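You operate a simulated robot arm through the tools that you are given. There is no shell and no other tool. Be economical: measure what you need, move in short steps, check, and stop when the job is done.

You run a simulated robot arm. Do the job below in one go: nothing can be reset, and whatever is moved stays where it is left.

Task
Set the boiler to 55 C, then fill the tall jug.
Fine: fill it at the warm tap on the sink rack, to its line; fingers out of the water; the jug ends where it stood, the tap off; no more than 10 ml spilt. Set down upright: tall jug.

It is judged by the outcome, as a careful person would: the job done as asked, and still so three seconds after it is handed in. It fails if anything else is knocked over, pushed out of place, dropped, spilled or broken.

Robot
A 7-joint arm with a two-finger parallel gripper on a trunk, on a base that drives. Base frame: it is fixed to the floor where the robot stands at the start and does not move with it; the origin is under the middle of the robot, x ahead of it, y to its left, z up. Units: mm, degrees, N and s.
With the tool pointing down near the work surface it reaches from about 280 to 760 mm from the robot's upright axis, wherever it stands. Its first joint turns from -143.0 to 143.0 degrees. Places, roughly: boiler [1200, 200, 1600]; boiler dial [1100, 0, 1400]; cold tap [-2400, -1600, 1000]; sink rack under the spout [-2200, -1600, 900]; tall jug (14x8x17 cm) [-2700, -1700, 1000]; warm tap [-2400, -1700, 1000]. Payload 3 kg.
The tool frame sits at the grasp point between the pads (the TCP): z along the fingers, y along the line on which they close. The tips reach 30 mm beyond it. The gripper opens to 110 mm. The fingers are 20 mm wide and 10 mm thick; the gripper's body (48 by 112 mm) begins 55 mm behind the TCP.
Orientation is told as [roll, pitch, yaw] about the base's x, y, z axes, in that order, counted from this pose: with the fingers straight down and closing along the base's y, the tool's x points along the base's -x, its y along +y and its z along -z.

Tools
- The arm moves only by the tool jog_arm. Its argument "rows" is a list of rows, each a list of 3 entries, a list of its own where there are three numbers: the shift along the tool's x, y, z in mm, then the turn, a rotation vector about the tool's x, y, z in degrees, then the opening, from 0 (shut) to 1 (fully open). In form: [[[x, y, z], [ax, ay, az], claw], ...]. A call has 1 to 8 rows; each row shifts and turns the commanded pose from where the row before left it, along the tool's axes as they then stand. Rows are played at 5 a second. More than 50 mm and 8.6 degrees between two rows, or a gripper value outside its range, and nothing of the call is played. Where a pose cannot be reached the arm comes as near as it can. A force on the tool above 50 N (or 10 N above the force at the start of the call, whichever is more), or a blocked arm, ends the call early, and 0.2 s more pass. The fingers move at their own pace (about 153 mm/s each) and stop on an object; they squeeze with about 41 N. The grip force told is the motor's: it shows also when the fingers shut on nothing. Time passes only in rows, and 0.2 s behind the last, so rows that do not move let the fingers close. The reply holds the time, the measured pose of the TCP, the force on the tool along the base axes, the opening and the grip force, in the units named above and with some noise, with the torque about the TCP (base axes, N m) and any sound that the robot's microphone picked up, and new pictures: "pictures" is both (left out), scene, wrist or none.
- Cameras (640 x 400 px; columns grow to the right, rows downward): "scene" is now at [597.6, 97.9, 1121.7]; the picture's right is [-0.00, -0.17, -0.99], its down [-0.36, -0.92, 0.16] and it looks along [-0.93, 0.36, -0.06] (base axes); focal length 214 px, centre (320, 200). "wrist" rides on the gripper at [72, 17, -103] in the tool frame; the picture's right is [-0.23, 0.97, 0.00], its down [-0.76, -0.18, -0.62] and it looks along [-0.61, -0.14, 0.78] (tool axes); focal length 222 px, centre (320, 200). There is no depth. A picture from a camera that has moved, and an enlarged one, comes with that camera's place and axes in the base frame and with its lens.
- raise_lower(by): slides the trunk up (or, below 0, down) by that many mm; the arm and the scene camera ride with it, the base frame stays. It gives what a move gives, with no picture.
- steer(legs): drives the robot by 1 to 6 legs, each [ahead, turn to the left] in mm and degrees, along the robot's own axes; the way and the turn of a leg run together, so that a leg with both is an arc; at most 1500 mm and 180 degrees a leg. The arm and the cameras ride along, it lands a little off, and it stops where it bumps. It gives what a move gives, and a new picture of the scene camera.
- aim_head(pan, tilt): turns the head with the scene camera to pan (to the left, within 80 degrees either way) and tilt (down, from -29 to 69), counted from straight ahead of the robot. It gives what a move gives, and a new picture of the scene camera.
- zoom(camera, box): a new picture of the part [left, top, right, bottom] of that camera's present view, enlarged. The clock stands still meanwhile.
- finish_job(): hands the job in; it is judged then, once.

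Work in short steps. Places have to be worked out from the pictures, the camera data and where the tool is seen: move nearer, look again, correct. Check each grasp and each placing, and mend what went wrong. You have 120 turns and 260 pictures in all, those below and enlarged ones among them. Open the gripper and draw the arm clear of the work before you hand the job in, unless the task says otherwise; then end with one line.

The tools are called by a JSON object that holds its "name" and its "arguments". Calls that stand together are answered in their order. jog_arm: Moves the arm, as the interface text tells. Its arguments: {"type":"object","properties":{"rows":{"type":"array","items":{"type":"array"}},"pictures":{"type":"string","enum":["both","scene","wrist","none"]}},"required":["rows"]} The other tools are called the same way: raise_lower (by) slides the trunk up or down; steer (legs) drives the base; aim_head (pan, tilt) turns the head that bears the scene camera; zoom (camera, box) takes an enlarged picture of a part of a camera's view; finish_job () hands the job in.

At the start:

```text
clock: 0.0
ee_pos: [588.2, 44.8, 998.3]
ee_rot: [0.0, 0.0, 0.1]
wrist_force: [-0.9, -0.4, 0.7]
ft_torque: [-0.02, -0.01, 0.02]
grip_width: 109.8
grip_force: 0.0
trunk travel left (down, up): [-225.0, 265.0]
robot x, y, heading: [-1.7, 7.7, -0.0]
head pan, tilt: [80.2, 68.8]
```

scene: 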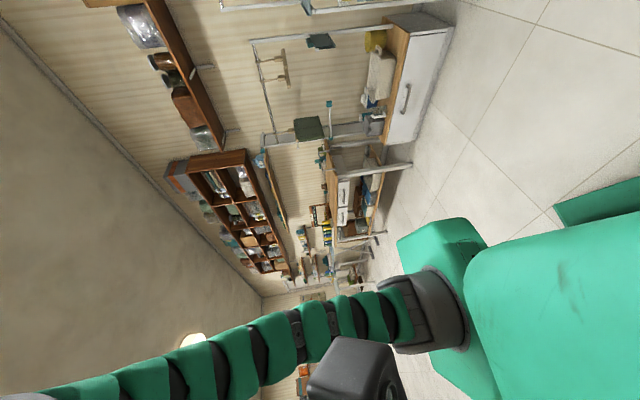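
wrist: 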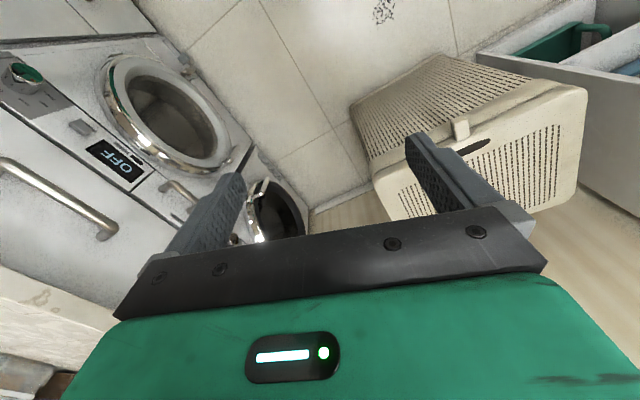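

The scene camera looks off to the side, so I turn the head ahead to look for the boiler and its dial.

{"name": "aim_head", "arguments": {"pan": 0, "tilt": -10}}

```text
clock: 1.5
ee_pos: [587.9, 46.0, 998.9]
ee_rot: [0.0, 0.0, 0.0]
wrist_force: [0.2, 0.2, 0.3]
ft_torque: [0.0, -0.02, 0.01]
grip_width: 109.9
grip_force: 0.0
trunk travel left (down, up): [-225.0, 265.0]
robot x, y, heading: [2.8, 3.9, -0.1]
head pan, tilt: [0.0, -10.0]
camera scene: at [712.5, 42.8, 1047.3], right [0.0, -1.0, 0.0], down [-0.99, 0.0, -0.17], along [0.17, 0.0, -0.99], focal length 214 px, centre (320, 200)
```

scene: 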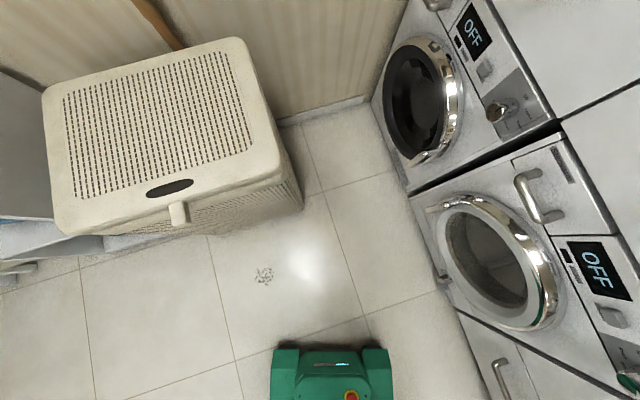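

The head is mounted looking downward, so the wrist camera is better for the boiler. I pitch the tool forward and up to look at it.

{"name": "jog_arm", "arguments": {"rows": [[[0, 0, 0], [0, -8.5, 0], 1], [[0, 0, 0], [0, -8.5, 0], 1], [[0, 0, 0], [0, -8.5, 0], 1], [[0, 0, 0], [0, -8.5, 0], 1], [[0, 0, 0], [0, -8.5, 0], 1], [[0, 0, 0], [0, -8.5, 0], 1], [[0, 0, 0], [0, -8.5, 0], 1], [[0, 0, 0], [0, -8.5, 0], 1]], "pictures": "wrist"}}

{"name": "jog_arm", "arguments": {"rows": [[[0, 0, 0], [0, -8.5, 0], 1], [[0, 0, 0], [0, -8.5, 0], 1], [[0, 0, 0], [0, -5, 0], 1]], "pictures": "wrist"}}

```text
clock: 3.3
ee_pos: [589.6, 43.4, 999.3]
ee_rot: [0.0, -62.4, -0.1]
wrist_force: [-0.7, 1.0, -0.5]
ft_torque: [0.01, -0.02, -0.01]
grip_width: 109.9
grip_force: 0.1
out of reach, approached as far as the arm can: row 8
trunk travel left (down, up): [-225.0, 265.0]
robot x, y, heading: [-1.4, 3.7, 0.0]
head pan, tilt: [0.0, -10.0]
camera wrist: at [463.4, 61.6, 982.9], right [0.11, 0.97, 0.2], down [-0.2, -0.18, 0.96], along [0.97, -0.14, 0.18], focal length 222 px, centre (320, 200)
```

wrist: 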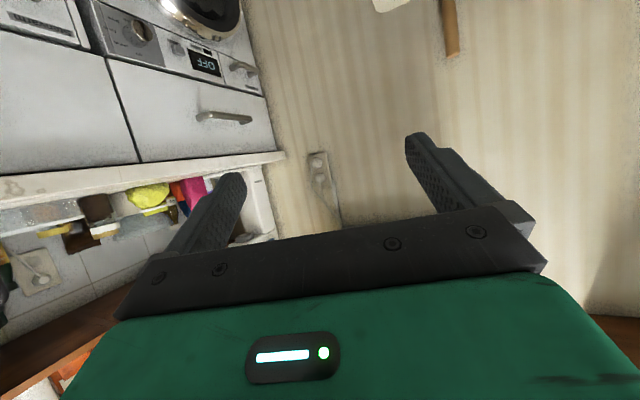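

```text
clock: 4.1
ee_pos: [635.4, 17.0, 1022.9]
ee_rot: [0.0, -78.9, -0.1]
wrist_force: [-0.4, 0.5, -0.5]
ft_torque: [-0.02, -0.03, 0.03]
grip_width: 110.0
grip_force: 0.0
out of reach, approached as far as the arm can: row 1, 2, 3
trunk travel left (down, up): [-225.0, 265.0]
robot x, y, heading: [-2.7, 3.0, -0.0]
head pan, tilt: [0.0, -10.0]
camera wrist: at [519.2, 35.3, 972.0], right [0.04, 0.97, 0.22], down [-0.47, -0.18, 0.87], along [0.88, -0.14, 0.45], focal length 222 px, centre (320, 200)
```

wrist: 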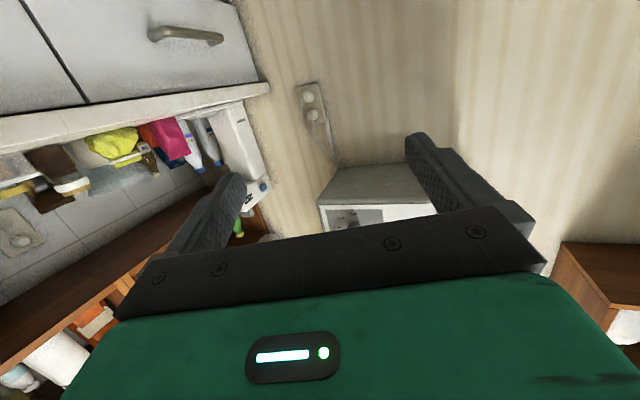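

The boiler is the box ahead and above (picture is upside down). I raise the trunk fully and look again.

{"name": "raise_lower", "arguments": {"by": 260}}

{"name": "jog_arm", "arguments": {"rows": [[[0, 0, 0], [0, 0, 0], 0.3]], "pictures": "wrist"}}

```text
clock: 6.8
ee_pos: [634.5, 18.9, 1283.2]
ee_rot: [0.1, -79.0, -0.2]
wrist_force: [0.0, 0.0, 0.3]
ft_torque: [0.01, -0.04, 0.0]
grip_width: 109.9
grip_force: 0.0
trunk travel left (down, up): [-485.0, 5.0]
robot x, y, heading: [-1.9, 4.3, 0.1]
head pan, tilt: [0.0, -10.0]
```

```text
clock: 7.2
ee_pos: [634.6, 18.2, 1282.7]
ee_rot: [0.2, -78.9, 0.0]
wrist_force: [-0.7, 0.9, -0.6]
ft_torque: [-0.01, 0.01, -0.01]
grip_width: 33.0
grip_force: 0.0
trunk travel left (down, up): [-485.0, 5.0]
robot x, y, heading: [0.2, 2.9, 0.0]
head pan, tilt: [0.0, -10.0]
camera wrist: at [519.2, 35.3, 1232.2], right [0.04, 0.97, 0.22], down [-0.46, -0.18, 0.87], along [0.88, -0.14, 0.44], focal length 222 px, centre (320, 200)
```

wrist: 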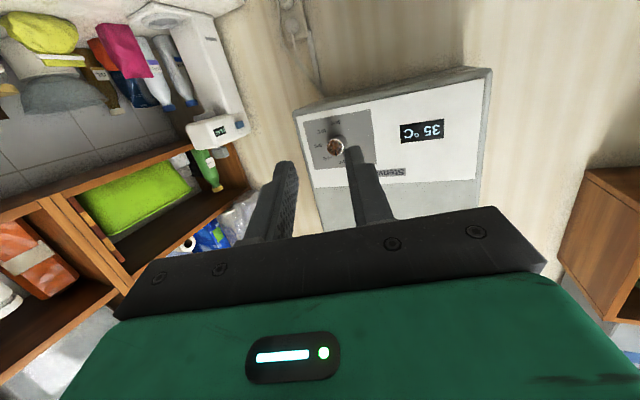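

The boiler shows 35 °C with a knob beside it. I zoom in on the panel.

{"name": "zoom", "arguments": {"camera": "wrist", "box": [280, 80, 480, 205]}}

```text
3.20 times, centred on (380, 142) of wrist
camera zoom: at [519.2, 35.3, 1232.2], right [0.04, 0.97, 0.22], down [-0.46, -0.18, 0.87], along [0.88, -0.14, 0.44], focal length 711 px, centre (128, 384)
```

zoom: 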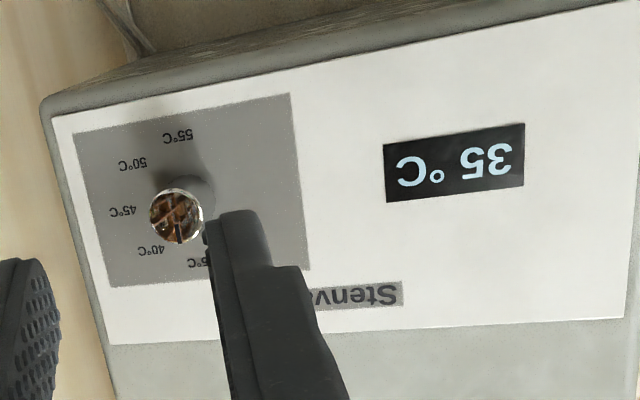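

The knob has 35 at top and 55 at the bottom (half a turn clockwise). It sits around (1100, 16, 1380). I drive ahead 200 mm to get in arm's range.

{"name": "steer", "arguments": {"legs": [[200, 0]]}}

{"name": "jog_arm", "arguments": {"rows": [[[-40, 0, -8], [0, 0, 0], 1], [[-40, 0, -8], [0, 0, 0], 1], [[0, 0, 0], [0, 0, 0], 1]], "pictures": "wrist"}}

```text
clock: 8.8
ee_pos: [834.9, 21.6, 1282.2]
ee_rot: [0.0, -78.9, 0.2]
wrist_force: [-0.4, 0.8, 0.2]
ft_torque: [0.0, 0.04, 0.0]
grip_width: 33.2
grip_force: 0.0
trunk travel left (down, up): [-485.0, 5.0]
robot x, y, heading: [196.7, 3.8, 0.2]
head pan, tilt: [0.0, -10.0]
camera scene: at [814.2, 19.4, 1417.4], right [0.0, -1.0, 0.0], down [-0.02, 0.0, -1.0], along [1.0, 0.0, -0.02], focal length 214 px, centre (320, 200)
```

scene: 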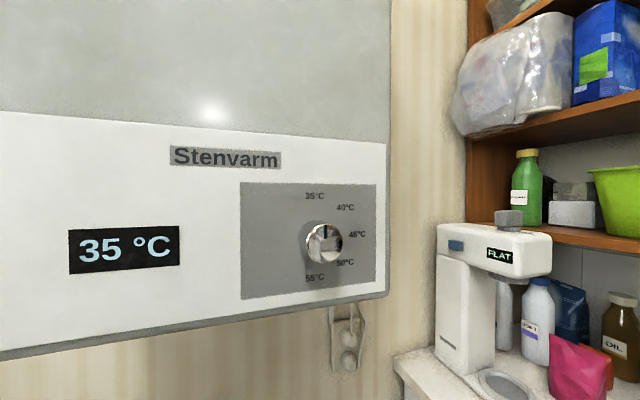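

```text
clock: 9.6
ee_pos: [835.2, 21.6, 1365.9]
ee_rot: [0.2, -78.9, 0.2]
wrist_force: [-0.4, 0.0, -0.4]
ft_torque: [0.03, 0.01, 0.03]
grip_width: 109.8
grip_force: 0.1
trunk travel left (down, up): [-485.0, 5.0]
robot x, y, heading: [200.8, 3.7, 0.6]
head pan, tilt: [0.0, -10.0]
camera wrist: at [720.8, 38.0, 1314.6], right [0.04, 0.97, 0.22], down [-0.46, -0.18, 0.87], along [0.88, -0.14, 0.45], focal length 222 px, centre (320, 200)
```

wrist: 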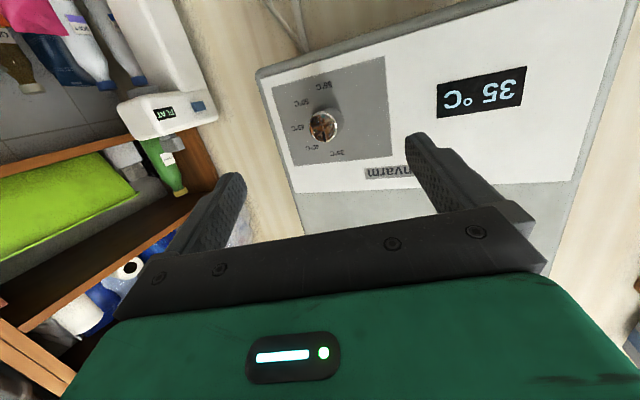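

The scene camera rides with the arm. I triangulate the knob face to about (1050, 15, 1365), knob axis tilted about 17° in yaw, protruding ~40 mm. I square the tool up to it.

{"name": "jog_arm", "arguments": {"rows": [[[0, 0, 0], [0, -5.5, 0], 1], [[0, 0, 0], [0, -5.6, 0], 1], [[0, 0, 0], [-8.4, 0, 0], 1], [[0, 0, 0], [-8.4, 0, 0], 1], [[0, 0, 0], [0, 0, 0], 1]], "pictures": "both"}}

```text
clock: 10.8
ee_pos: [835.5, 20.9, 1365.4]
ee_rot: [48.2, -89.9, -31.0]
wrist_force: [0.2, -0.9, 0.1]
ft_torque: [-0.05, -0.03, 0.03]
grip_width: 109.8
grip_force: 0.1
trunk travel left (down, up): [-485.0, 5.0]
robot x, y, heading: [199.0, 4.9, 0.4]
head pan, tilt: [0.0, -10.0]
camera scene: at [791.1, 5.6, 1492.9], right [0.29, -0.96, 0.0], down [0.16, 0.05, -0.98], along [0.94, 0.29, 0.17], focal length 214 px, centre (320, 200)
camera wrist: at [732.1, 7.1, 1292.8], right [-0.29, 0.93, 0.23], down [-0.54, -0.35, 0.76], along [0.79, 0.09, 0.61], focal length 222 px, centre (320, 200)
```

scene: 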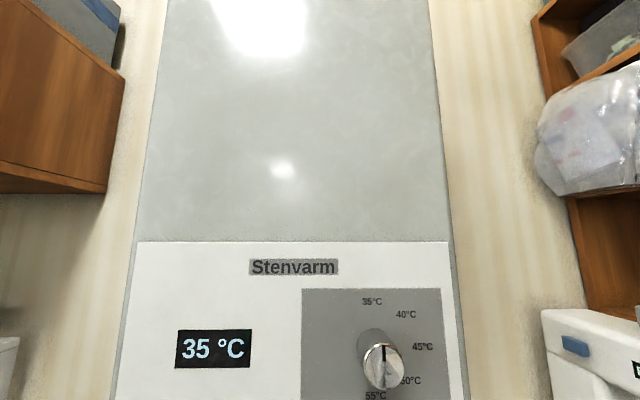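
wrist: 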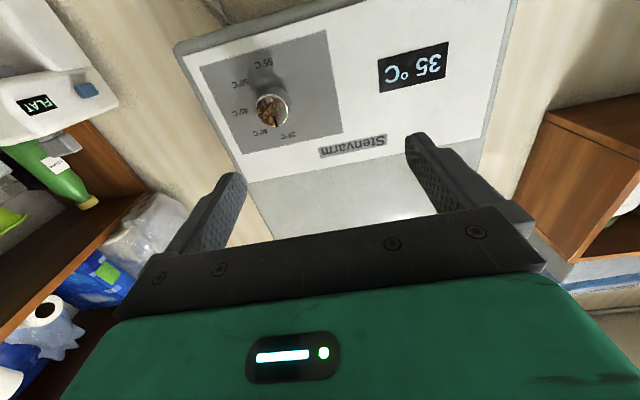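

Aligned with the panel. Knob face ≈ (1043, 16, 1364): I shift 65 mm sideways and pre-turn the gripper −90° about its axis.

{"name": "jog_arm", "arguments": {"rows": [[[0, -33, 0], [0, 0, 0], 1], [[1, -32, 0], [0, 0, 0], 1], [[0, 0, 0], [0, 0, -8.5], 1], [[0, 0, 0], [0, 0, -8.5], 1], [[0, 0, 0], [0, 0, -8.5], 1], [[0, 0, 0], [0, 0, -8.5], 1], [[0, 0, 0], [0, 0, -8.5], 1], [[0, 0, 0], [0, 0, -8.5], 1]], "pictures": "none"}}

{"name": "jog_arm", "arguments": {"rows": [[[0, 0, 0], [0, 0, -8.5], 1], [[0, 0, 0], [0, 0, -8.5], 1], [[0, 0, 0], [0, 0, -8.5], 1], [[0, 0, 0], [0, 0, -8.5], 1], [[0, 0, 0], [0, 0, -5], 1], [[0, 0, 0], [0, 0, 0], 1]], "pictures": "both"}}

```text
clock: 12.6
ee_pos: [854.2, -40.9, 1364.8]
ee_rot: [-90.0, -38.9, 107.1]
wrist_force: [-0.4, -0.1, 0.4]
ft_torque: [-0.02, 0.0, 0.03]
grip_width: 110.0
grip_force: 0.0
trunk travel left (down, up): [-485.0, 5.0]
robot x, y, heading: [201.8, 4.8, 0.3]
head pan, tilt: [0.0, -10.0]
```

```text
clock: 14.0
ee_pos: [854.6, -41.4, 1363.4]
ee_rot: [-90.1, 0.2, 107.0]
wrist_force: [0.6, 0.3, -0.3]
ft_torque: [0.01, 0.03, 0.01]
grip_width: 110.2
grip_force: 0.0
trunk travel left (down, up): [-485.0, 5.0]
robot x, y, heading: [198.5, 1.0, 0.3]
head pan, tilt: [0.0, -10.0]
camera scene: at [773.1, 63.4, 1367.0], right [0.0, 0.0, 1.0], down [0.45, -0.89, 0.0], along [0.89, 0.45, 0.0], focal length 214 px, centre (320, 200)
camera wrist: at [777.0, -140.4, 1347.9], right [-0.07, 0.22, -0.97], down [-0.82, 0.55, 0.18], along [0.57, 0.81, 0.14], focal length 222 px, centre (320, 200)
```

scene: 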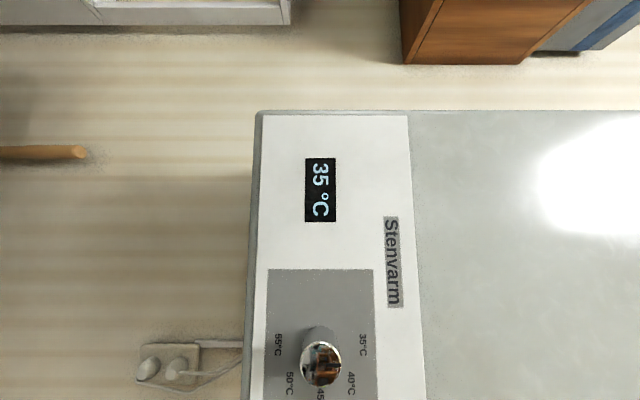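
wrist: 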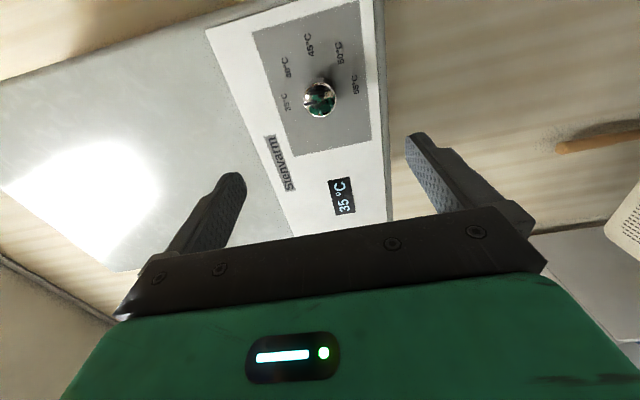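

Pre-turn reached; new estimate of the knob face (1040, 14, 1367), about 193 mm ahead. I advance 140 mm and look again.

{"name": "jog_arm", "arguments": {"rows": [[[-1, -3, 40], [0, 0, 0], 1], [[0, 0, 40], [0, 0, 0], 1], [[0, 0, 40], [0, 0, 0], 1], [[0, 0, 20], [0, 0, 0], 1], [[0, 0, 0], [0, 0, 0], 1]], "pictures": "both"}}

```text
clock: 15.2
ee_pos: [988.8, 3.2, 1366.5]
ee_rot: [-90.1, 0.0, 107.0]
wrist_force: [0.8, -1.0, -0.3]
ft_torque: [0.01, -0.01, -0.05]
grip_width: 110.1
grip_force: 0.1
trunk travel left (down, up): [-485.0, 5.0]
robot x, y, heading: [201.8, 2.3, 0.6]
head pan, tilt: [0.0, -10.0]
camera scene: at [907.6, 106.7, 1369.3], right [0.0, 0.0, 1.0], down [0.45, -0.89, 0.0], along [0.89, 0.45, 0.0], focal length 214 px, centre (320, 200)
camera wrist: at [911.7, -97.1, 1349.8], right [-0.07, 0.22, -0.97], down [-0.82, 0.55, 0.18], along [0.57, 0.81, 0.14], focal length 222 px, centre (320, 200)
```

scene: 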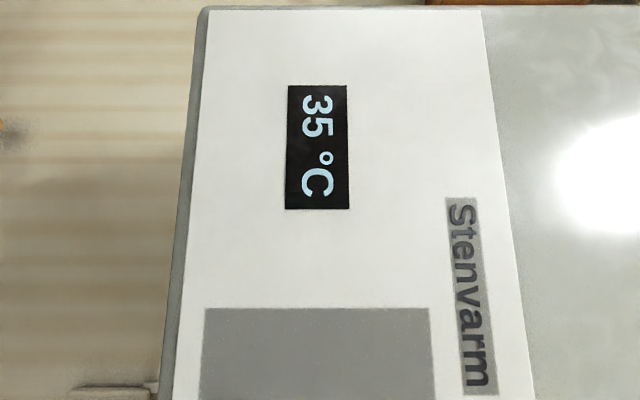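
wrist: 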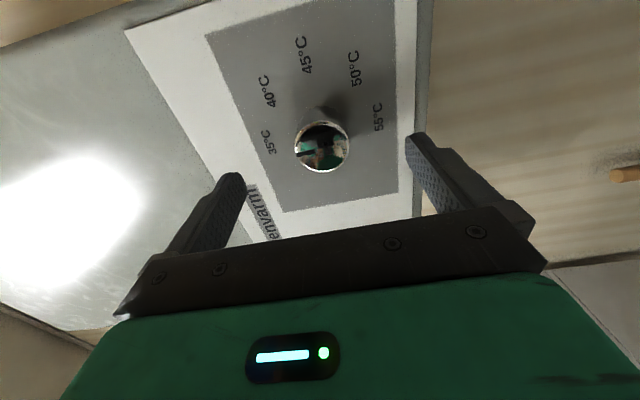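

Knob is centred between the fingers. I advance the last 52 mm with a 3 mm correction.

{"name": "jog_arm", "arguments": {"rows": [[[3, 0, 20], [0, 0, 0], 1], [[0, 1, 20], [0, 0, 0], 1], [[0, 0, 12], [0, 0, 0], 1], [[0, 0, 0], [0, 0, 0], 1]], "pictures": "wrist"}}

```text
clock: 16.2
ee_pos: [1039.3, 15.3, 1366.2]
ee_rot: [-90.0, 0.0, 107.1]
wrist_force: [0.5, 0.1, -0.2]
ft_torque: [0.01, 0.0, 0.0]
grip_width: 110.3
grip_force: 0.0
trunk travel left (down, up): [-485.0, 5.0]
robot x, y, heading: [198.3, 5.7, 0.4]
head pan, tilt: [0.0, -10.0]
camera wrist: at [962.1, -85.2, 1349.3], right [-0.07, 0.22, -0.97], down [-0.82, 0.55, 0.18], along [0.57, 0.81, 0.14], focal length 222 px, centre (320, 200)
```

wrist: 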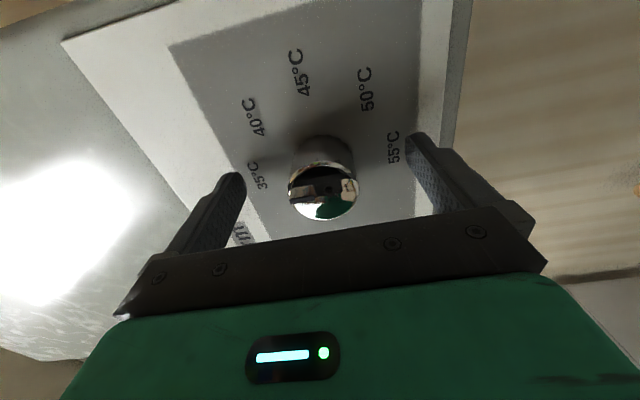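

TCP projects to (320,189), the knob face centre is at (324,190): a 2 mm shift along tool y, then close.

{"name": "jog_arm", "arguments": {"rows": [[[0, 2, 1], [0, 0, 0], 0.5], [[0, 0, 0], [0, 0, 0], 0.3], [[0, 0, 0], [0, 0, 0], 0.2], [[0, 0, 0], [0, 0, 0], 0.2]], "pictures": "wrist"}}

```text
clock: 17.2
ee_pos: [1040.4, 15.2, 1365.1]
ee_rot: [-90.1, 0.0, 107.0]
wrist_force: [6.1, -0.3, 11.1]
ft_torque: [-0.2, 0.68, -0.13]
grip_width: 41.3
grip_force: 45.6
trunk travel left (down, up): [-485.0, 5.0]
robot x, y, heading: [201.7, 2.6, 0.6]
head pan, tilt: [0.0, -10.0]
camera wrist: at [962.9, -85.0, 1347.9], right [-0.07, 0.22, -0.97], down [-0.82, 0.55, 0.18], along [0.57, 0.81, 0.14], focal length 222 px, centre (320, 200)
```

wrist: 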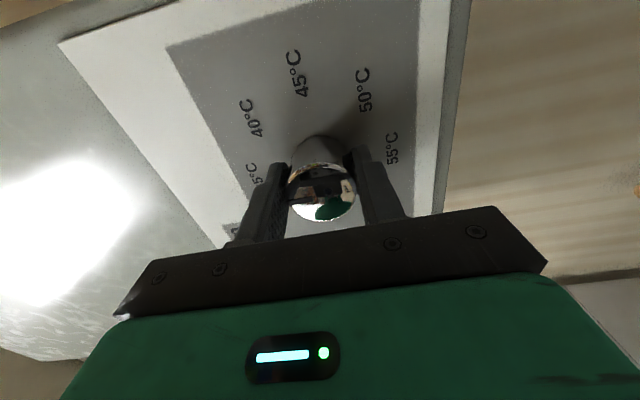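

Gripped (41 mm). A residual upward force suggests 1 mm too low; I correct and turn about 34° clockwise, then check.

{"name": "jog_arm", "arguments": {"rows": [[[0, -1, 0], [0, 0, 0], 0.2], [[0, 0, 0], [0, 0, 8.5], 0.2], [[0, 0, 0], [0, 0, 8.5], 0.2], [[0, 0, 0], [0, 0, 8.5], 0.2], [[0, 0, 0], [0, 0, 8.5], 0.2], [[0, 0, 0], [0, 0, 0], 0.2]], "pictures": "both"}}

```text
clock: 18.6
ee_pos: [1039.1, 15.6, 1364.0]
ee_rot: [-89.8, -34.1, 106.9]
wrist_force: [-1.0, 3.1, -3.0]
ft_torque: [-0.26, 0.81, 0.36]
grip_width: 42.0
grip_force: 45.0
trunk travel left (down, up): [-485.0, 5.0]
robot x, y, heading: [201.7, 4.4, 0.5]
head pan, tilt: [0.0, -10.0]
camera scene: at [965.1, 98.7, 1436.1], right [0.17, -0.54, 0.83], down [0.4, -0.73, -0.55], along [0.9, 0.43, 0.1], focal length 214 px, centre (320, 200)
camera wrist: at [956.2, -63.6, 1308.8], right [-0.22, 0.7, -0.68], down [-0.75, 0.33, 0.58], along [0.62, 0.63, 0.46], focal length 222 px, centre (320, 200)
```

scene: 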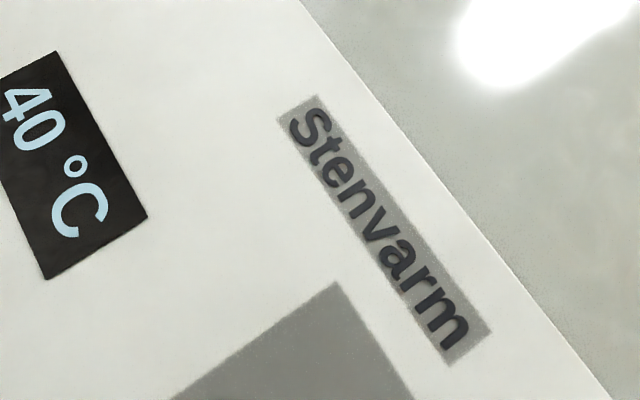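
wrist: 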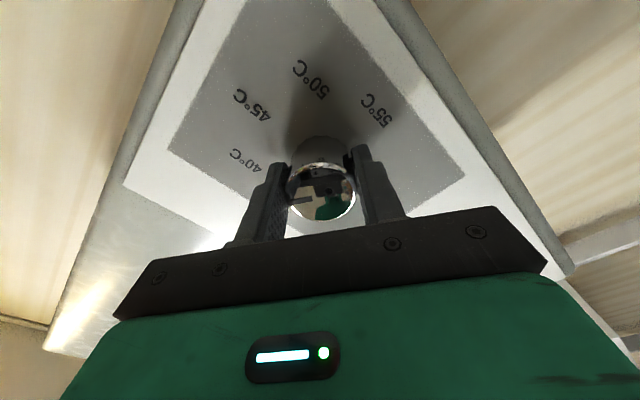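

It turns with the knob: 40 °C after 34°. I continue by 68°.

{"name": "jog_arm", "arguments": {"rows": [[[0, 0, 0], [0, 0, 8.5], 0.2], [[0, 0, 0], [0, 0, 8.5], 0.2], [[0, 0, 0], [0, 0, 8.5], 0.2], [[0, 0, 0], [0, 0, 8.5], 0.2], [[0, 0, 0], [0, 0, 8.5], 0.2], [[0, 0, 0], [0, 0, 8.5], 0.2], [[0, 0, 0], [0, 0, 8.5], 0.2], [[0, 0, 0], [0, 0, 8.5], 0.2]], "pictures": "both"}}

```text
clock: 20.4
ee_pos: [1039.4, 17.1, 1366.0]
ee_rot: [89.8, -78.0, -72.7]
wrist_force: [-15.7, 22.1, -18.4]
ft_torque: [-0.13, 0.39, 2.03]
grip_width: 41.3
grip_force: 45.1
trunk travel left (down, up): [-485.0, 5.0]
robot x, y, heading: [202.8, 4.4, 0.5]
head pan, tilt: [0.0, -10.0]
camera scene: at [1002.7, -22.9, 1490.7], right [0.29, -0.93, -0.21], down [0.1, 0.25, -0.96], along [0.95, 0.26, 0.17], focal length 214 px, centre (320, 200)
camera wrist: at [931.8, 17.2, 1298.3], right [-0.27, 0.87, 0.42], down [-0.5, -0.5, 0.71], along [0.83, -0.02, 0.56], focal length 222 px, centre (320, 200)
```

scene: 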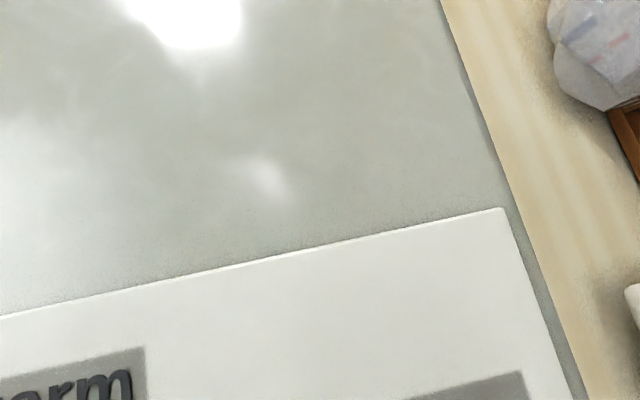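
wrist: 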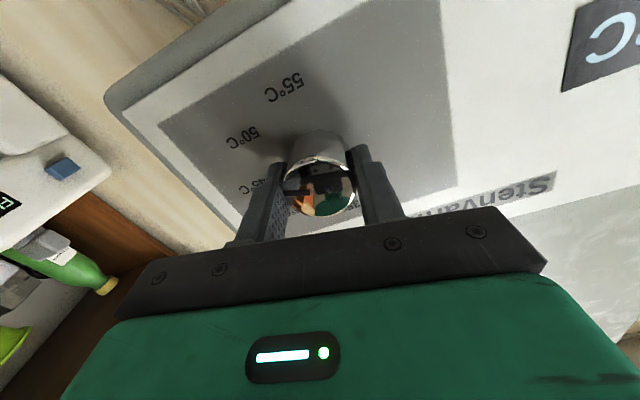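

Side force has built up (axis offset ~1–2 mm), so I shift 1.5 mm left and down and continue turning.

{"name": "jog_arm", "arguments": {"rows": [[[1.2, 1.5, 0], [0, 0, 0], 0.2], [[0, 0, 0], [0, 0, 8.5], 0.2], [[0, 0, 0], [0, 0, 8.5], 0.2], [[0, 0, 0], [0, 0, 8.5], 0.2], [[0, 0, 0], [0, 0, 8.5], 0.2], [[0, 0, 0], [0, 0, 0], 0.2]], "pictures": "wrist"}}

```text
clock: 21.8
ee_pos: [1038.8, 16.9, 1365.9]
ee_rot: [90.2, -43.9, -73.1]
wrist_force: [8.2, 20.4, 8.3]
ft_torque: [0.19, -0.53, 1.36]
grip_width: 41.2
grip_force: 45.2
trunk travel left (down, up): [-485.0, 5.0]
robot x, y, heading: [203.3, 4.2, 0.5]
head pan, tilt: [0.0, -10.0]
camera wrist: at [922.5, 48.0, 1327.2], right [-0.15, 0.49, 0.86], down [-0.4, -0.82, 0.4], along [0.9, -0.28, 0.32], focal length 222 px, centre (320, 200)
```

wrist: 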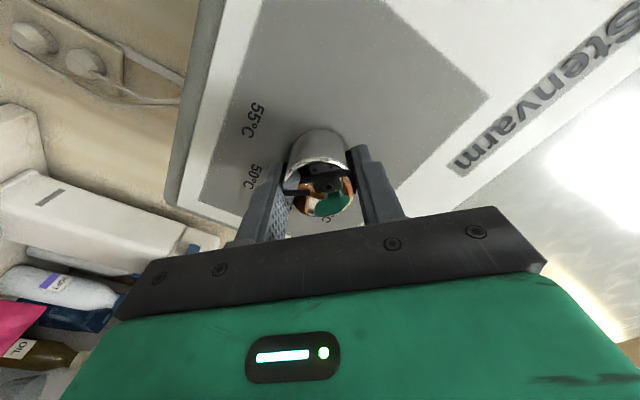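

136° turned. I continue to about 180° with a small leftward correction.

{"name": "jog_arm", "arguments": {"rows": [[[0.8, 0.8, 0], [0, 0, 0], 0.2], [[0, 0, 0], [0, 0, 8.5], 0.2], [[0, 0, 0], [0, 0, 8.5], 0.2], [[0, 0, 0], [0, 0, 8.5], 0.2], [[0, 0, 0], [0, 0, 8.5], 0.2], [[0, 0, 0], [0, 0, 8.5], 0.2], [[0, 0, 0], [0, 0, 1.5], 0.2], [[0, 0, 0], [0, 0, 0], 0.2]], "pictures": "both"}}

```text
clock: 23.6
ee_pos: [1038.5, 17.4, 1364.6]
ee_rot: [90.0, 0.1, -73.1]
wrist_force: [0.6, 4.5, 7.8]
ft_torque: [-0.39, -1.11, -0.33]
grip_width: 41.8
grip_force: 45.0
trunk travel left (down, up): [-485.0, 5.0]
robot x, y, heading: [203.0, 2.1, 0.1]
head pan, tilt: [0.0, -10.0]
camera scene: at [1030.8, -118.5, 1367.3], right [0.0, 0.0, -1.0], down [-0.12, 0.99, 0.0], along [0.99, 0.12, 0.0], focal length 214 px, centre (320, 200)
camera wrist: at [919.3, 55.9, 1382.0], right [0.07, -0.22, 0.97], down [-0.37, -0.91, -0.18], along [0.92, -0.35, -0.14], focal length 222 px, centre (320, 200)
```

scene: 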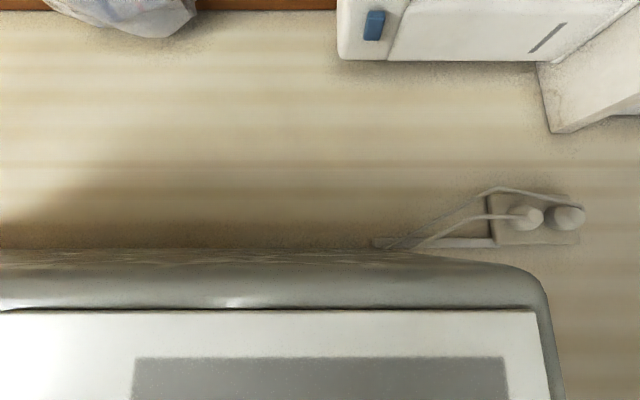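
wrist: 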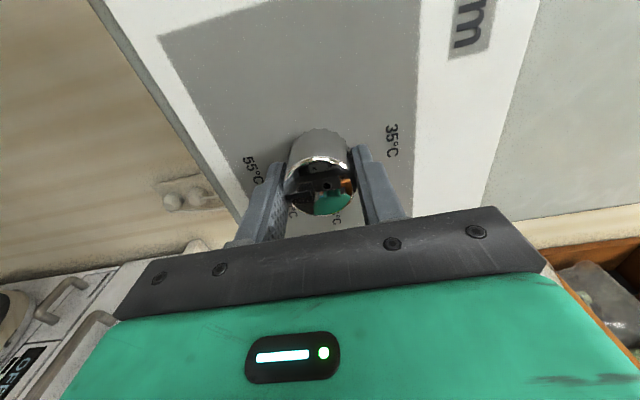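

Turned the full half turn. I open and back off to read the display.

{"name": "jog_arm", "arguments": {"rows": [[[0, 0, 0], [0, 0, 0], 0.7], [[0, 0, 0], [0, 0, 0], 1], [[0, 0, -40], [0, 0, 0], 1], [[0, 0, -50], [0, 0, 0], 1], [[0, 0, -50], [0, 0, 0], 1], [[0, 0, -50], [0, 0, 0], 1], [[0, 0, 0], [0, 0, 0], 1]], "pictures": "wrist"}}

```text
clock: 25.2
ee_pos: [856.1, -40.1, 1362.5]
ee_rot: [90.1, 0.0, -73.0]
wrist_force: [0.1, 1.2, 0.8]
ft_torque: [0.02, 0.04, 0.0]
grip_width: 110.0
grip_force: 0.0
trunk travel left (down, up): [-485.0, 5.0]
robot x, y, heading: [198.0, 1.8, 0.3]
head pan, tilt: [0.0, -10.0]
camera wrist: at [736.6, -1.0, 1379.6], right [0.07, -0.22, 0.97], down [-0.37, -0.91, -0.18], along [0.93, -0.35, -0.14], focal length 222 px, centre (320, 200)
```

wrist: 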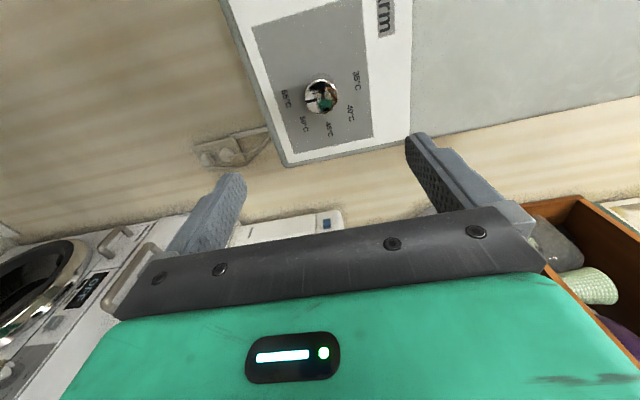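

I tilt the head so the scene camera can see the display.

{"name": "aim_head", "arguments": {"pan": 0, "tilt": 25}}

```text
clock: 26.2
ee_pos: [856.7, -40.5, 1362.9]
ee_rot: [90.1, 0.0, -73.0]
wrist_force: [0.6, 0.7, -0.6]
ft_torque: [0.03, -0.01, 0.02]
grip_width: 109.9
grip_force: 0.2
trunk travel left (down, up): [-485.0, 5.0]
robot x, y, heading: [200.4, 2.0, 0.3]
head pan, tilt: [0.0, 25.0]
camera scene: at [840.3, -119.3, 1364.7], right [0.0, 0.0, -1.0], down [-0.67, 0.74, 0.0], along [0.74, 0.67, 0.0], focal length 214 px, centre (320, 200)
```

scene: 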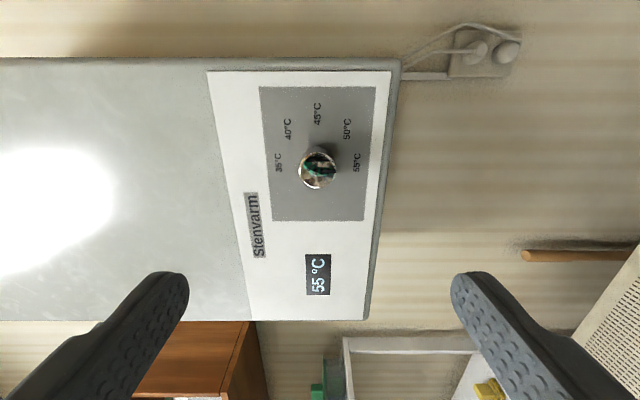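

{"name": "zoom", "arguments": {"camera": "scene", "box": [240, 130, 400, 300]}}

```text
2.35 times, centred on (320, 215) of scene
camera zoom: at [840.3, -119.3, 1364.7], right [0.0, 0.0, -1.0], down [-0.67, 0.74, 0.0], along [0.74, 0.67, 0.0], focal length 505 px, centre (320, 165)
```

zoom: 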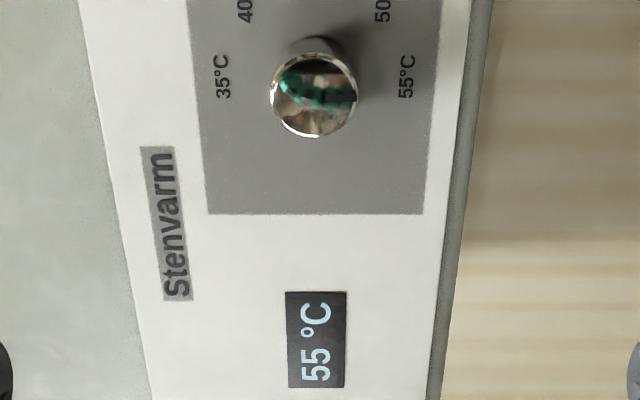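

55 °C is confirmed. Now I unwind the wrist while retracting the arm for driving.

{"name": "jog_arm", "arguments": {"rows": [[[0, 0, -20], [0, 0, -8.5], 1], [[0, 0, -20], [0, 0, -8.5], 1], [[0, 0, -20], [0, 0, -8.5], 1], [[0, 0, -20], [0, 0, -8.5], 1], [[0, 0, -20], [0, 0, -8.5], 1], [[0, 0, -20], [0, 0, -8.5], 1], [[0, 0, -20], [0, 0, -8.5], 1], [[0, 0, -20], [0, 0, -8.5], 1]], "pictures": "none"}}

{"name": "jog_arm", "arguments": {"rows": [[[0, 0, 0], [0, 0, -8.5], 1], [[0, 0, 0], [0, 0, -8.5], 1], [[0, 0, 0], [0, 0, -5], 1], [[0, 0, 0], [8.4, 0, 0], 1], [[0, 0, 0], [8.4, 0, 0], 1], [[0, 30, -40], [0, 0, 0], 1], [[0, 30, -40], [0, 0, 0], 1], [[0, 30, -40], [0, 0, 0], 1]], "pictures": "scene"}}

```text
clock: 28.0
ee_pos: [724.8, -71.8, 1458.6]
ee_rot: [89.8, -65.1, -72.9]
wrist_force: [0.4, -1.0, -0.3]
ft_torque: [0.03, -0.04, 0.1]
grip_width: 109.9
grip_force: 0.1
out of reach, approached as far as the arm can: row 4, 5, 6, 7, 8
trunk travel left (down, up): [-485.0, 5.0]
robot x, y, heading: [198.9, 4.5, 0.6]
head pan, tilt: [0.0, 25.0]
```

```text
clock: 29.8
ee_pos: [714.9, -42.6, 1505.4]
ee_rot: [-110.4, -88.4, 122.9]
wrist_force: [-0.1, -0.5, 0.2]
ft_torque: [0.0, 0.01, 0.01]
grip_width: 109.8
grip_force: 0.0
out of reach, approached as far as the arm can: row 4, 5, 6, 7, 8
trunk travel left (down, up): [-485.0, 5.0]
robot x, y, heading: [199.1, 1.7, 0.3]
head pan, tilt: [0.0, 25.0]
camera scene: at [675.8, -51.7, 1577.1], right [0.21, -0.98, 0.03], down [-0.4, -0.11, -0.91], along [0.89, 0.18, -0.41], focal length 214 px, centre (320, 200)
```

scene: 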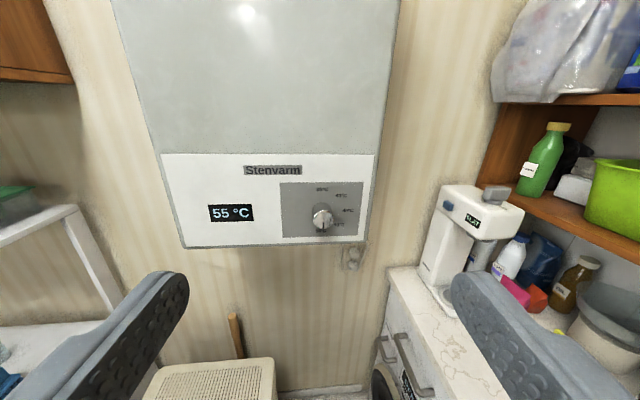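

The display still reads 55 °C and the pointer is at the bottom. I back up 250 mm and pitch the tool partway down.

{"name": "steer", "arguments": {"legs": [[-220, 0]]}}

{"name": "jog_arm", "arguments": {"rows": [[[30, 0, 0], [0, 8.5, 0], 1], [[30, 0, 0], [0, 8.5, 0], 1], [[30, 0, 0], [0, 8.5, 0], 1], [[30, 0, 0], [0, 8.5, 0], 1], [[30, 0, 10], [0, 8.5, 0], 1], [[20, 0, 20], [0, 8.5, 0], 1], [[10, 0, 30], [0, 8.5, 0], 1], [[10, 0, 30], [0, 8.5, 0], 1]], "pictures": "none"}}

{"name": "aim_head", "arguments": {"pan": -80, "tilt": 25}}

{"name": "aim_head", "arguments": {"pan": 80, "tilt": 25}}

```text
clock: 31.5
ee_pos: [494.0, -44.5, 1505.1]
ee_rot: [-109.9, -88.5, 122.1]
wrist_force: [1.2, -0.1, -0.6]
ft_torque: [-0.02, -0.01, -0.02]
grip_width: 109.9
grip_force: 0.1
trunk travel left (down, up): [-485.0, 5.0]
robot x, y, heading: [-24.0, -0.0, 0.5]
head pan, tilt: [0.0, 25.0]
camera scene: at [454.7, -53.4, 1576.8], right [0.21, -0.98, 0.03], down [-0.4, -0.11, -0.91], along [0.89, 0.18, -0.41], focal length 214 px, centre (320, 200)
```

scene: 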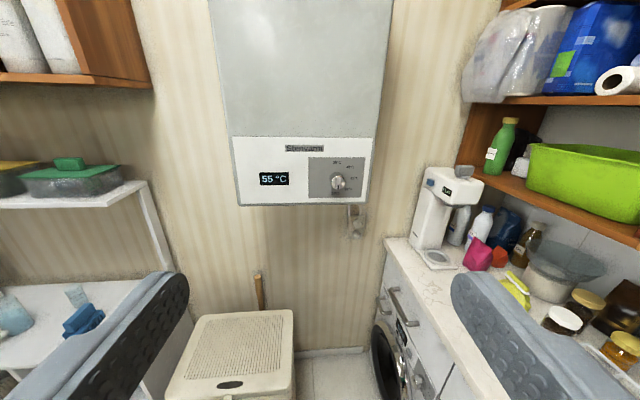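

```text
clock: 33.3
ee_pos: [482.3, -55.6, 1271.0]
ee_rot: [-1.6, -22.4, 13.1]
wrist_force: [0.5, -0.4, -0.1]
ft_torque: [0.03, -0.01, 0.01]
grip_width: 110.1
grip_force: 0.1
trunk travel left (down, up): [-485.0, 5.0]
robot x, y, heading: [-23.3, 1.4, 0.4]
head pan, tilt: [0.0, 25.0]
```

```text
clock: 34.8
ee_pos: [482.9, -54.3, 1271.1]
ee_rot: [-1.5, -22.6, 13.1]
wrist_force: [0.1, -0.1, -0.2]
ft_torque: [-0.01, 0.01, 0.02]
grip_width: 110.2
grip_force: 0.2
trunk travel left (down, up): [-485.0, 5.0]
robot x, y, heading: [-19.7, 0.0, 0.3]
head pan, tilt: [-80.0, 25.0]
camera scene: at [520.3, -137.6, 1408.6], right [-0.34, -0.23, 0.91], down [-0.93, 0.21, -0.29], along [-0.13, -0.95, -0.29], focal length 214 px, centre (320, 200)
```

scene: 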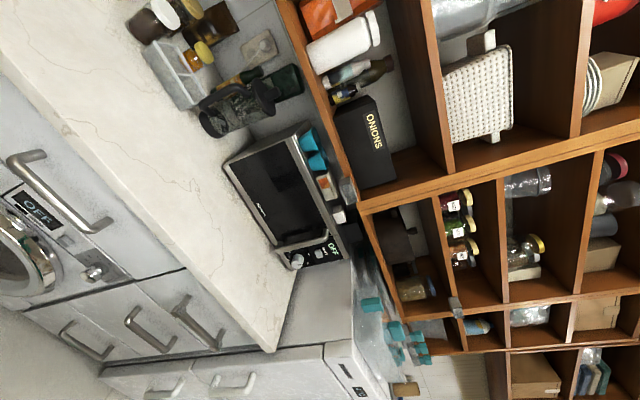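

```text
clock: 37.3
ee_pos: [482.2, -54.9, 1271.6]
ee_rot: [-1.6, -22.6, 13.0]
wrist_force: [0.3, 0.3, 0.1]
ft_torque: [0.02, 0.02, 0.03]
grip_width: 110.1
grip_force: 0.0
trunk travel left (down, up): [-485.0, 5.0]
robot x, y, heading: [-24.6, 1.4, 0.5]
head pan, tilt: [80.0, 25.0]
camera scene: at [481.4, 39.5, 1404.1], right [0.41, -0.11, -0.9], down [-0.75, -0.6, -0.27], along [-0.51, 0.79, -0.33], focal length 214 px, centre (320, 200)
```

scene: 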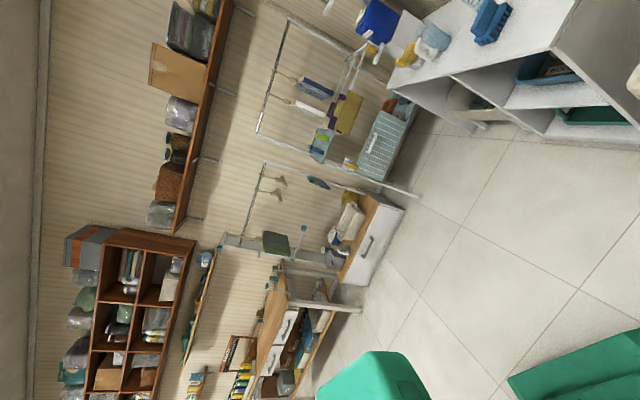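

Left and behind is open floor; the sink lies along the right-hand counter further back. I turn left 160° and look the way I'll drive.

{"name": "steer", "arguments": {"legs": [[0, 100], [0, 60]]}}

{"name": "aim_head", "arguments": {"pan": 0, "tilt": -29}}

```text
clock: 43.4
ee_pos: [-253.4, 446.9, 1272.9]
ee_rot: [-1.4, -22.5, 137.1]
wrist_force: [-1.0, -0.2, 0.1]
ft_torque: [0.03, 0.0, -0.01]
grip_width: 110.0
grip_force: 0.1
trunk travel left (down, up): [-485.0, 5.0]
robot x, y, heading: [39.0, 35.9, 125.1]
head pan, tilt: [80.0, 25.0]
stopped in leg 2: the robot was blocked; the commanded pose is now the measured one
camera scene: at [-334.2, 391.6, 1405.0], right [-0.14, 0.4, -0.9], down [0.92, -0.29, -0.27], along [-0.37, -0.87, -0.33], focal length 214 px, centre (320, 200)
```

scene: 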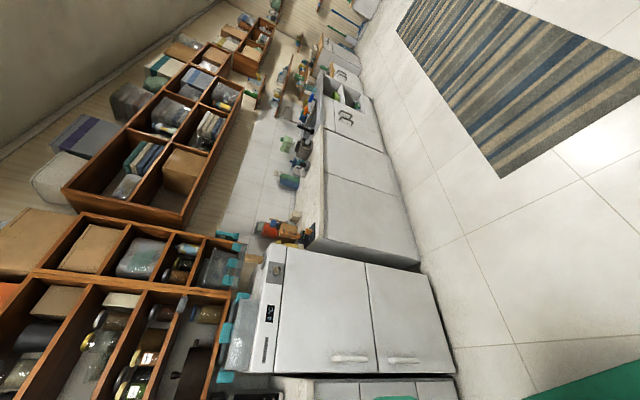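

```text
clock: 44.9
ee_pos: [-253.7, 447.4, 1272.5]
ee_rot: [-1.6, -22.5, 137.1]
wrist_force: [-0.7, 0.5, 0.2]
ft_torque: [0.03, -0.01, 0.0]
grip_width: 109.8
grip_force: 0.0
trunk travel left (down, up): [-485.0, 5.0]
robot x, y, heading: [41.1, 35.0, 125.1]
head pan, tilt: [0.0, -28.6]
camera scene: at [-340.0, 522.4, 1390.6], right [0.69, 0.73, 0.03], down [0.47, -0.42, -0.78], along [-0.55, 0.55, -0.63], focal length 214 px, centre (320, 200)
```

scene: 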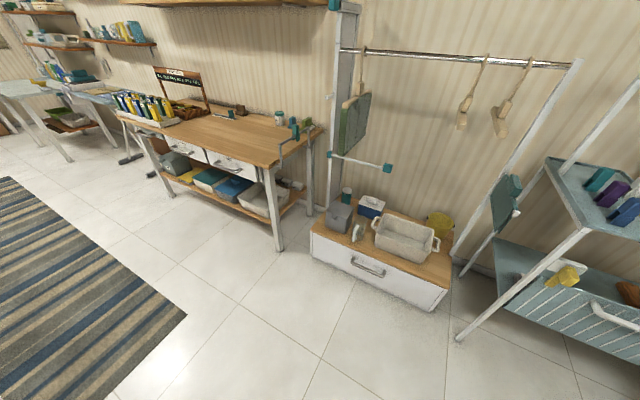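

The turn was blocked (probably the rear against the right-hand cabinets). I move 250 mm ahead to the clear floor, then look at what is behind.

{"name": "steer", "arguments": {"legs": [[250, 0]]}}

{"name": "aim_head", "arguments": {"pan": 0, "tilt": 69}}

```text
clock: 46.7
ee_pos: [-399.1, 657.0, 1273.5]
ee_rot: [-1.7, -22.5, 137.2]
wrist_force: [0.1, -0.9, -0.2]
ft_torque: [0.03, 0.03, 0.02]
grip_width: 109.9
grip_force: 0.1
trunk travel left (down, up): [-485.0, 5.0]
robot x, y, heading: [-102.6, 238.2, 124.9]
head pan, tilt: [0.0, -28.6]
camera scene: at [-485.5, 730.1, 1390.6], right [0.69, 0.73, 0.03], down [0.47, -0.42, -0.78], along [-0.55, 0.55, -0.63], focal length 214 px, centre (320, 200)
```

scene: 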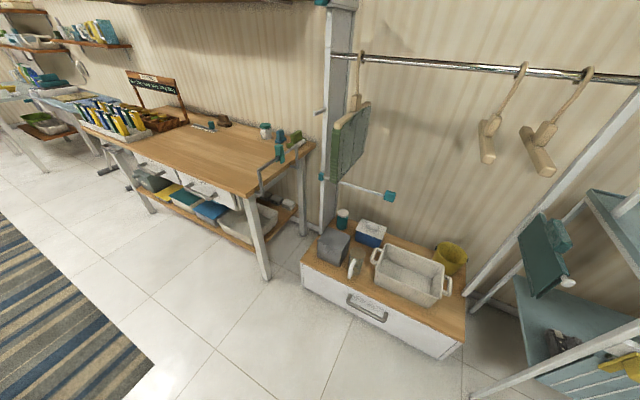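

```text
clock: 48.5
ee_pos: [-399.0, 655.4, 1273.1]
ee_rot: [-1.7, -22.5, 137.2]
wrist_force: [0.4, -0.5, 0.0]
ft_torque: [-0.01, 0.03, 0.0]
grip_width: 110.1
grip_force: 0.1
trunk travel left (down, up): [-485.0, 5.0]
robot x, y, heading: [-105.3, 239.5, 125.1]
head pan, tilt: [0.0, 68.8]
camera scene: at [-387.7, 639.1, 1347.9], right [0.69, 0.73, 0.03], down [0.49, -0.49, 0.72], along [0.54, -0.48, -0.69], focal length 214 px, centre (320, 200)
```

scene: 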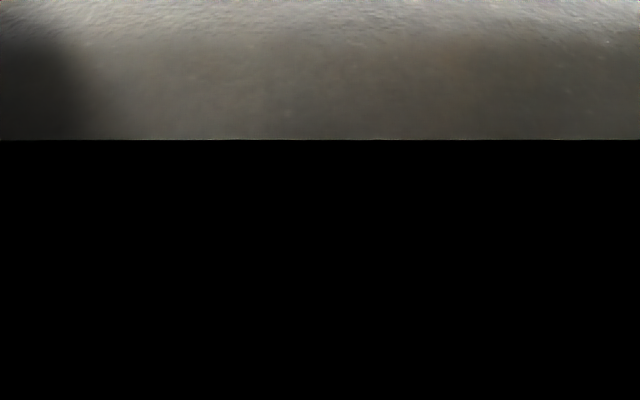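

Not useful. I set the head forward and turn left on this clear floor.

{"name": "aim_head", "arguments": {"pan": 0, "tilt": -29}}

{"name": "steer", "arguments": {"legs": [[0, 70]]}}

```text
clock: 50.2
ee_pos: [-399.0, 654.4, 1273.7]
ee_rot: [-1.5, -22.5, 137.1]
wrist_force: [0.9, -0.6, -0.2]
ft_torque: [0.02, 0.03, -0.01]
grip_width: 110.0
grip_force: 0.1
trunk travel left (down, up): [-485.0, 5.0]
robot x, y, heading: [-105.4, 239.8, 125.0]
head pan, tilt: [0.0, -28.6]
camera scene: at [-485.3, 730.0, 1391.0], right [0.69, 0.73, 0.03], down [0.47, -0.42, -0.78], along [-0.55, 0.55, -0.63], focal length 214 px, centre (320, 200)
```

scene: 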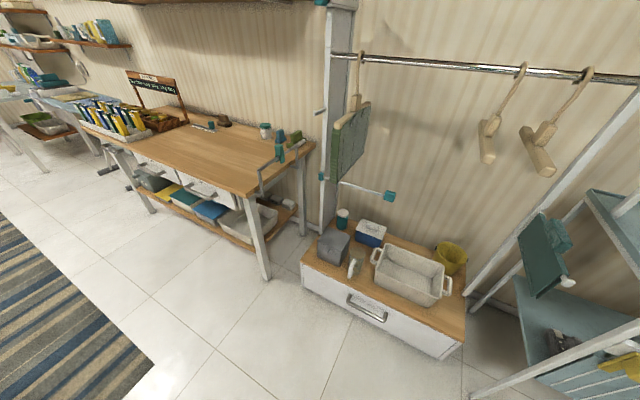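

```text
clock: 53.8
ee_pos: [-589.7, 94.1, 1273.4]
ee_rot: [-1.6, -22.5, -151.6]
wrist_force: [-0.6, -0.3, -0.1]
ft_torque: [-0.03, 0.01, 0.01]
grip_width: 110.0
grip_force: 0.1
trunk travel left (down, up): [-485.0, 5.0]
robot x, y, heading: [-120.6, 284.0, -164.2]
head pan, tilt: [0.0, -28.6]
camera scene: at [-690.7, 36.0, 1391.2], right [-0.47, 0.88, 0.03], down [0.54, 0.31, -0.78], along [-0.7, -0.35, -0.63], focal length 214 px, centre (320, 200)
```

scene: 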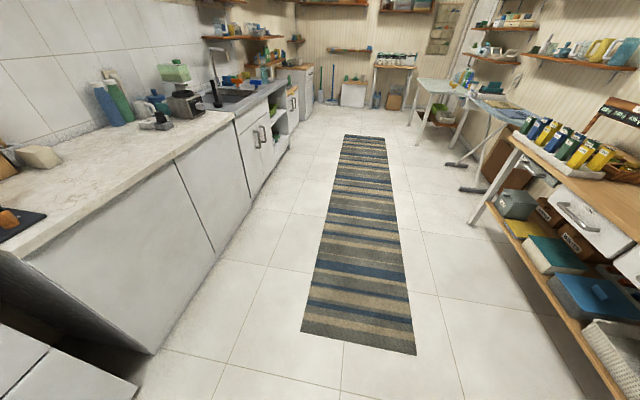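

The corridor is clear and the sink is visible ahead on the left counter. I drive 1400 mm forward.

{"name": "steer", "arguments": {"legs": [[1400, 0]]}}

```text
clock: 60.6
ee_pos: [-1904.0, -282.5, 1274.1]
ee_rot: [-1.6, -22.5, -151.6]
wrist_force: [0.1, -0.6, -0.4]
ft_torque: [-0.03, -0.04, 0.01]
grip_width: 110.0
grip_force: 0.1
trunk travel left (down, up): [-485.0, 5.0]
robot x, y, heading: [-1428.7, -96.2, -164.1]
head pan, tilt: [0.0, -28.6]
camera scene: at [-2004.4, -340.3, 1391.7], right [-0.47, 0.88, 0.03], down [0.54, 0.31, -0.78], along [-0.7, -0.35, -0.63], focal length 214 px, centre (320, 200)
```

scene: 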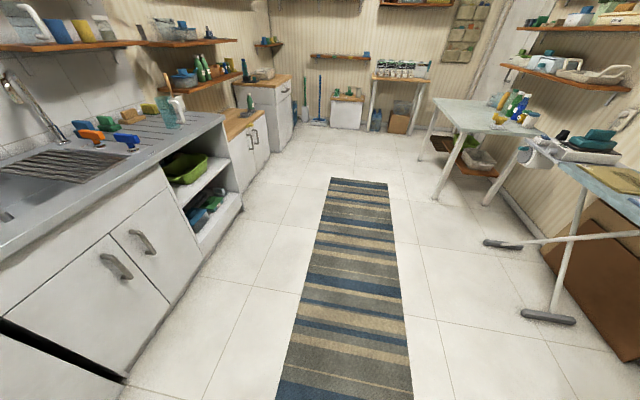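

{"name": "zoom", "arguments": {"camera": "scene", "box": [0, 60, 240, 210]}}

```text
2.67 times, centred on (120, 135) of scene
camera zoom: at [-2004.4, -340.3, 1391.7], right [-0.47, 0.88, 0.03], down [0.54, 0.31, -0.78], along [-0.7, -0.35, -0.63], focal length 572 px, centre (853, 373)
```

zoom: 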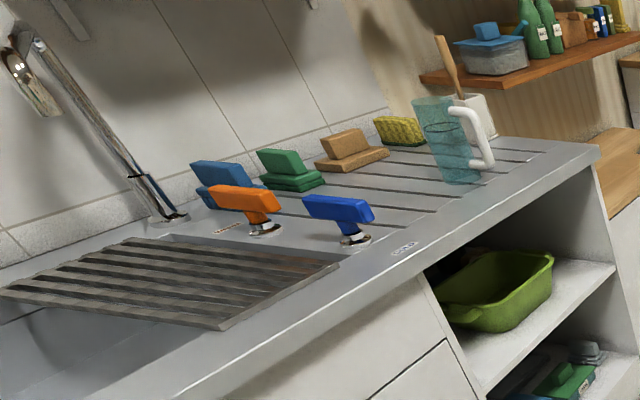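

Orange lever (warm), blue lever (cold), swivel spout, rack and the teal jug with white handle are visible. I drive on 1350 mm to stand opposite them, then turn left toward the sink.

{"name": "steer", "arguments": {"legs": [[1300, 0], [0, 90]]}}

```text
clock: 71.0
ee_pos: [-2509.4, -919.5, 1275.5]
ee_rot: [-1.6, -22.5, -63.3]
wrist_force: [-0.1, 0.8, -0.4]
ft_torque: [-0.01, 0.0, 0.04]
grip_width: 110.2
grip_force: 0.0
trunk travel left (down, up): [-485.0, 5.0]
robot x, y, heading: [-2733.0, -450.1, -76.2]
head pan, tilt: [0.0, -28.6]
camera scene: at [-2457.6, -1022.8, 1392.3], right [-0.9, -0.44, 0.03], down [-0.29, 0.55, -0.78], along [0.33, -0.71, -0.63], focal length 214 px, centre (320, 200)
```

scene: 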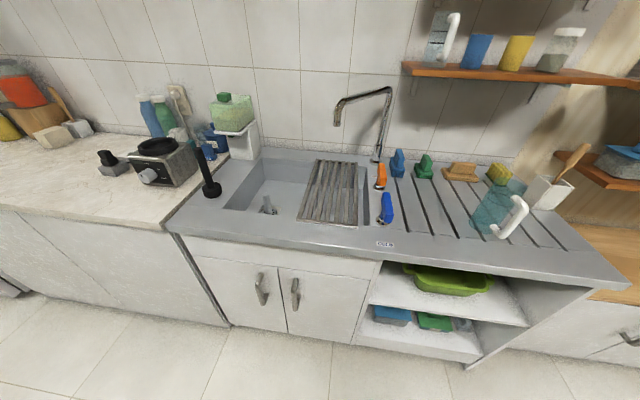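

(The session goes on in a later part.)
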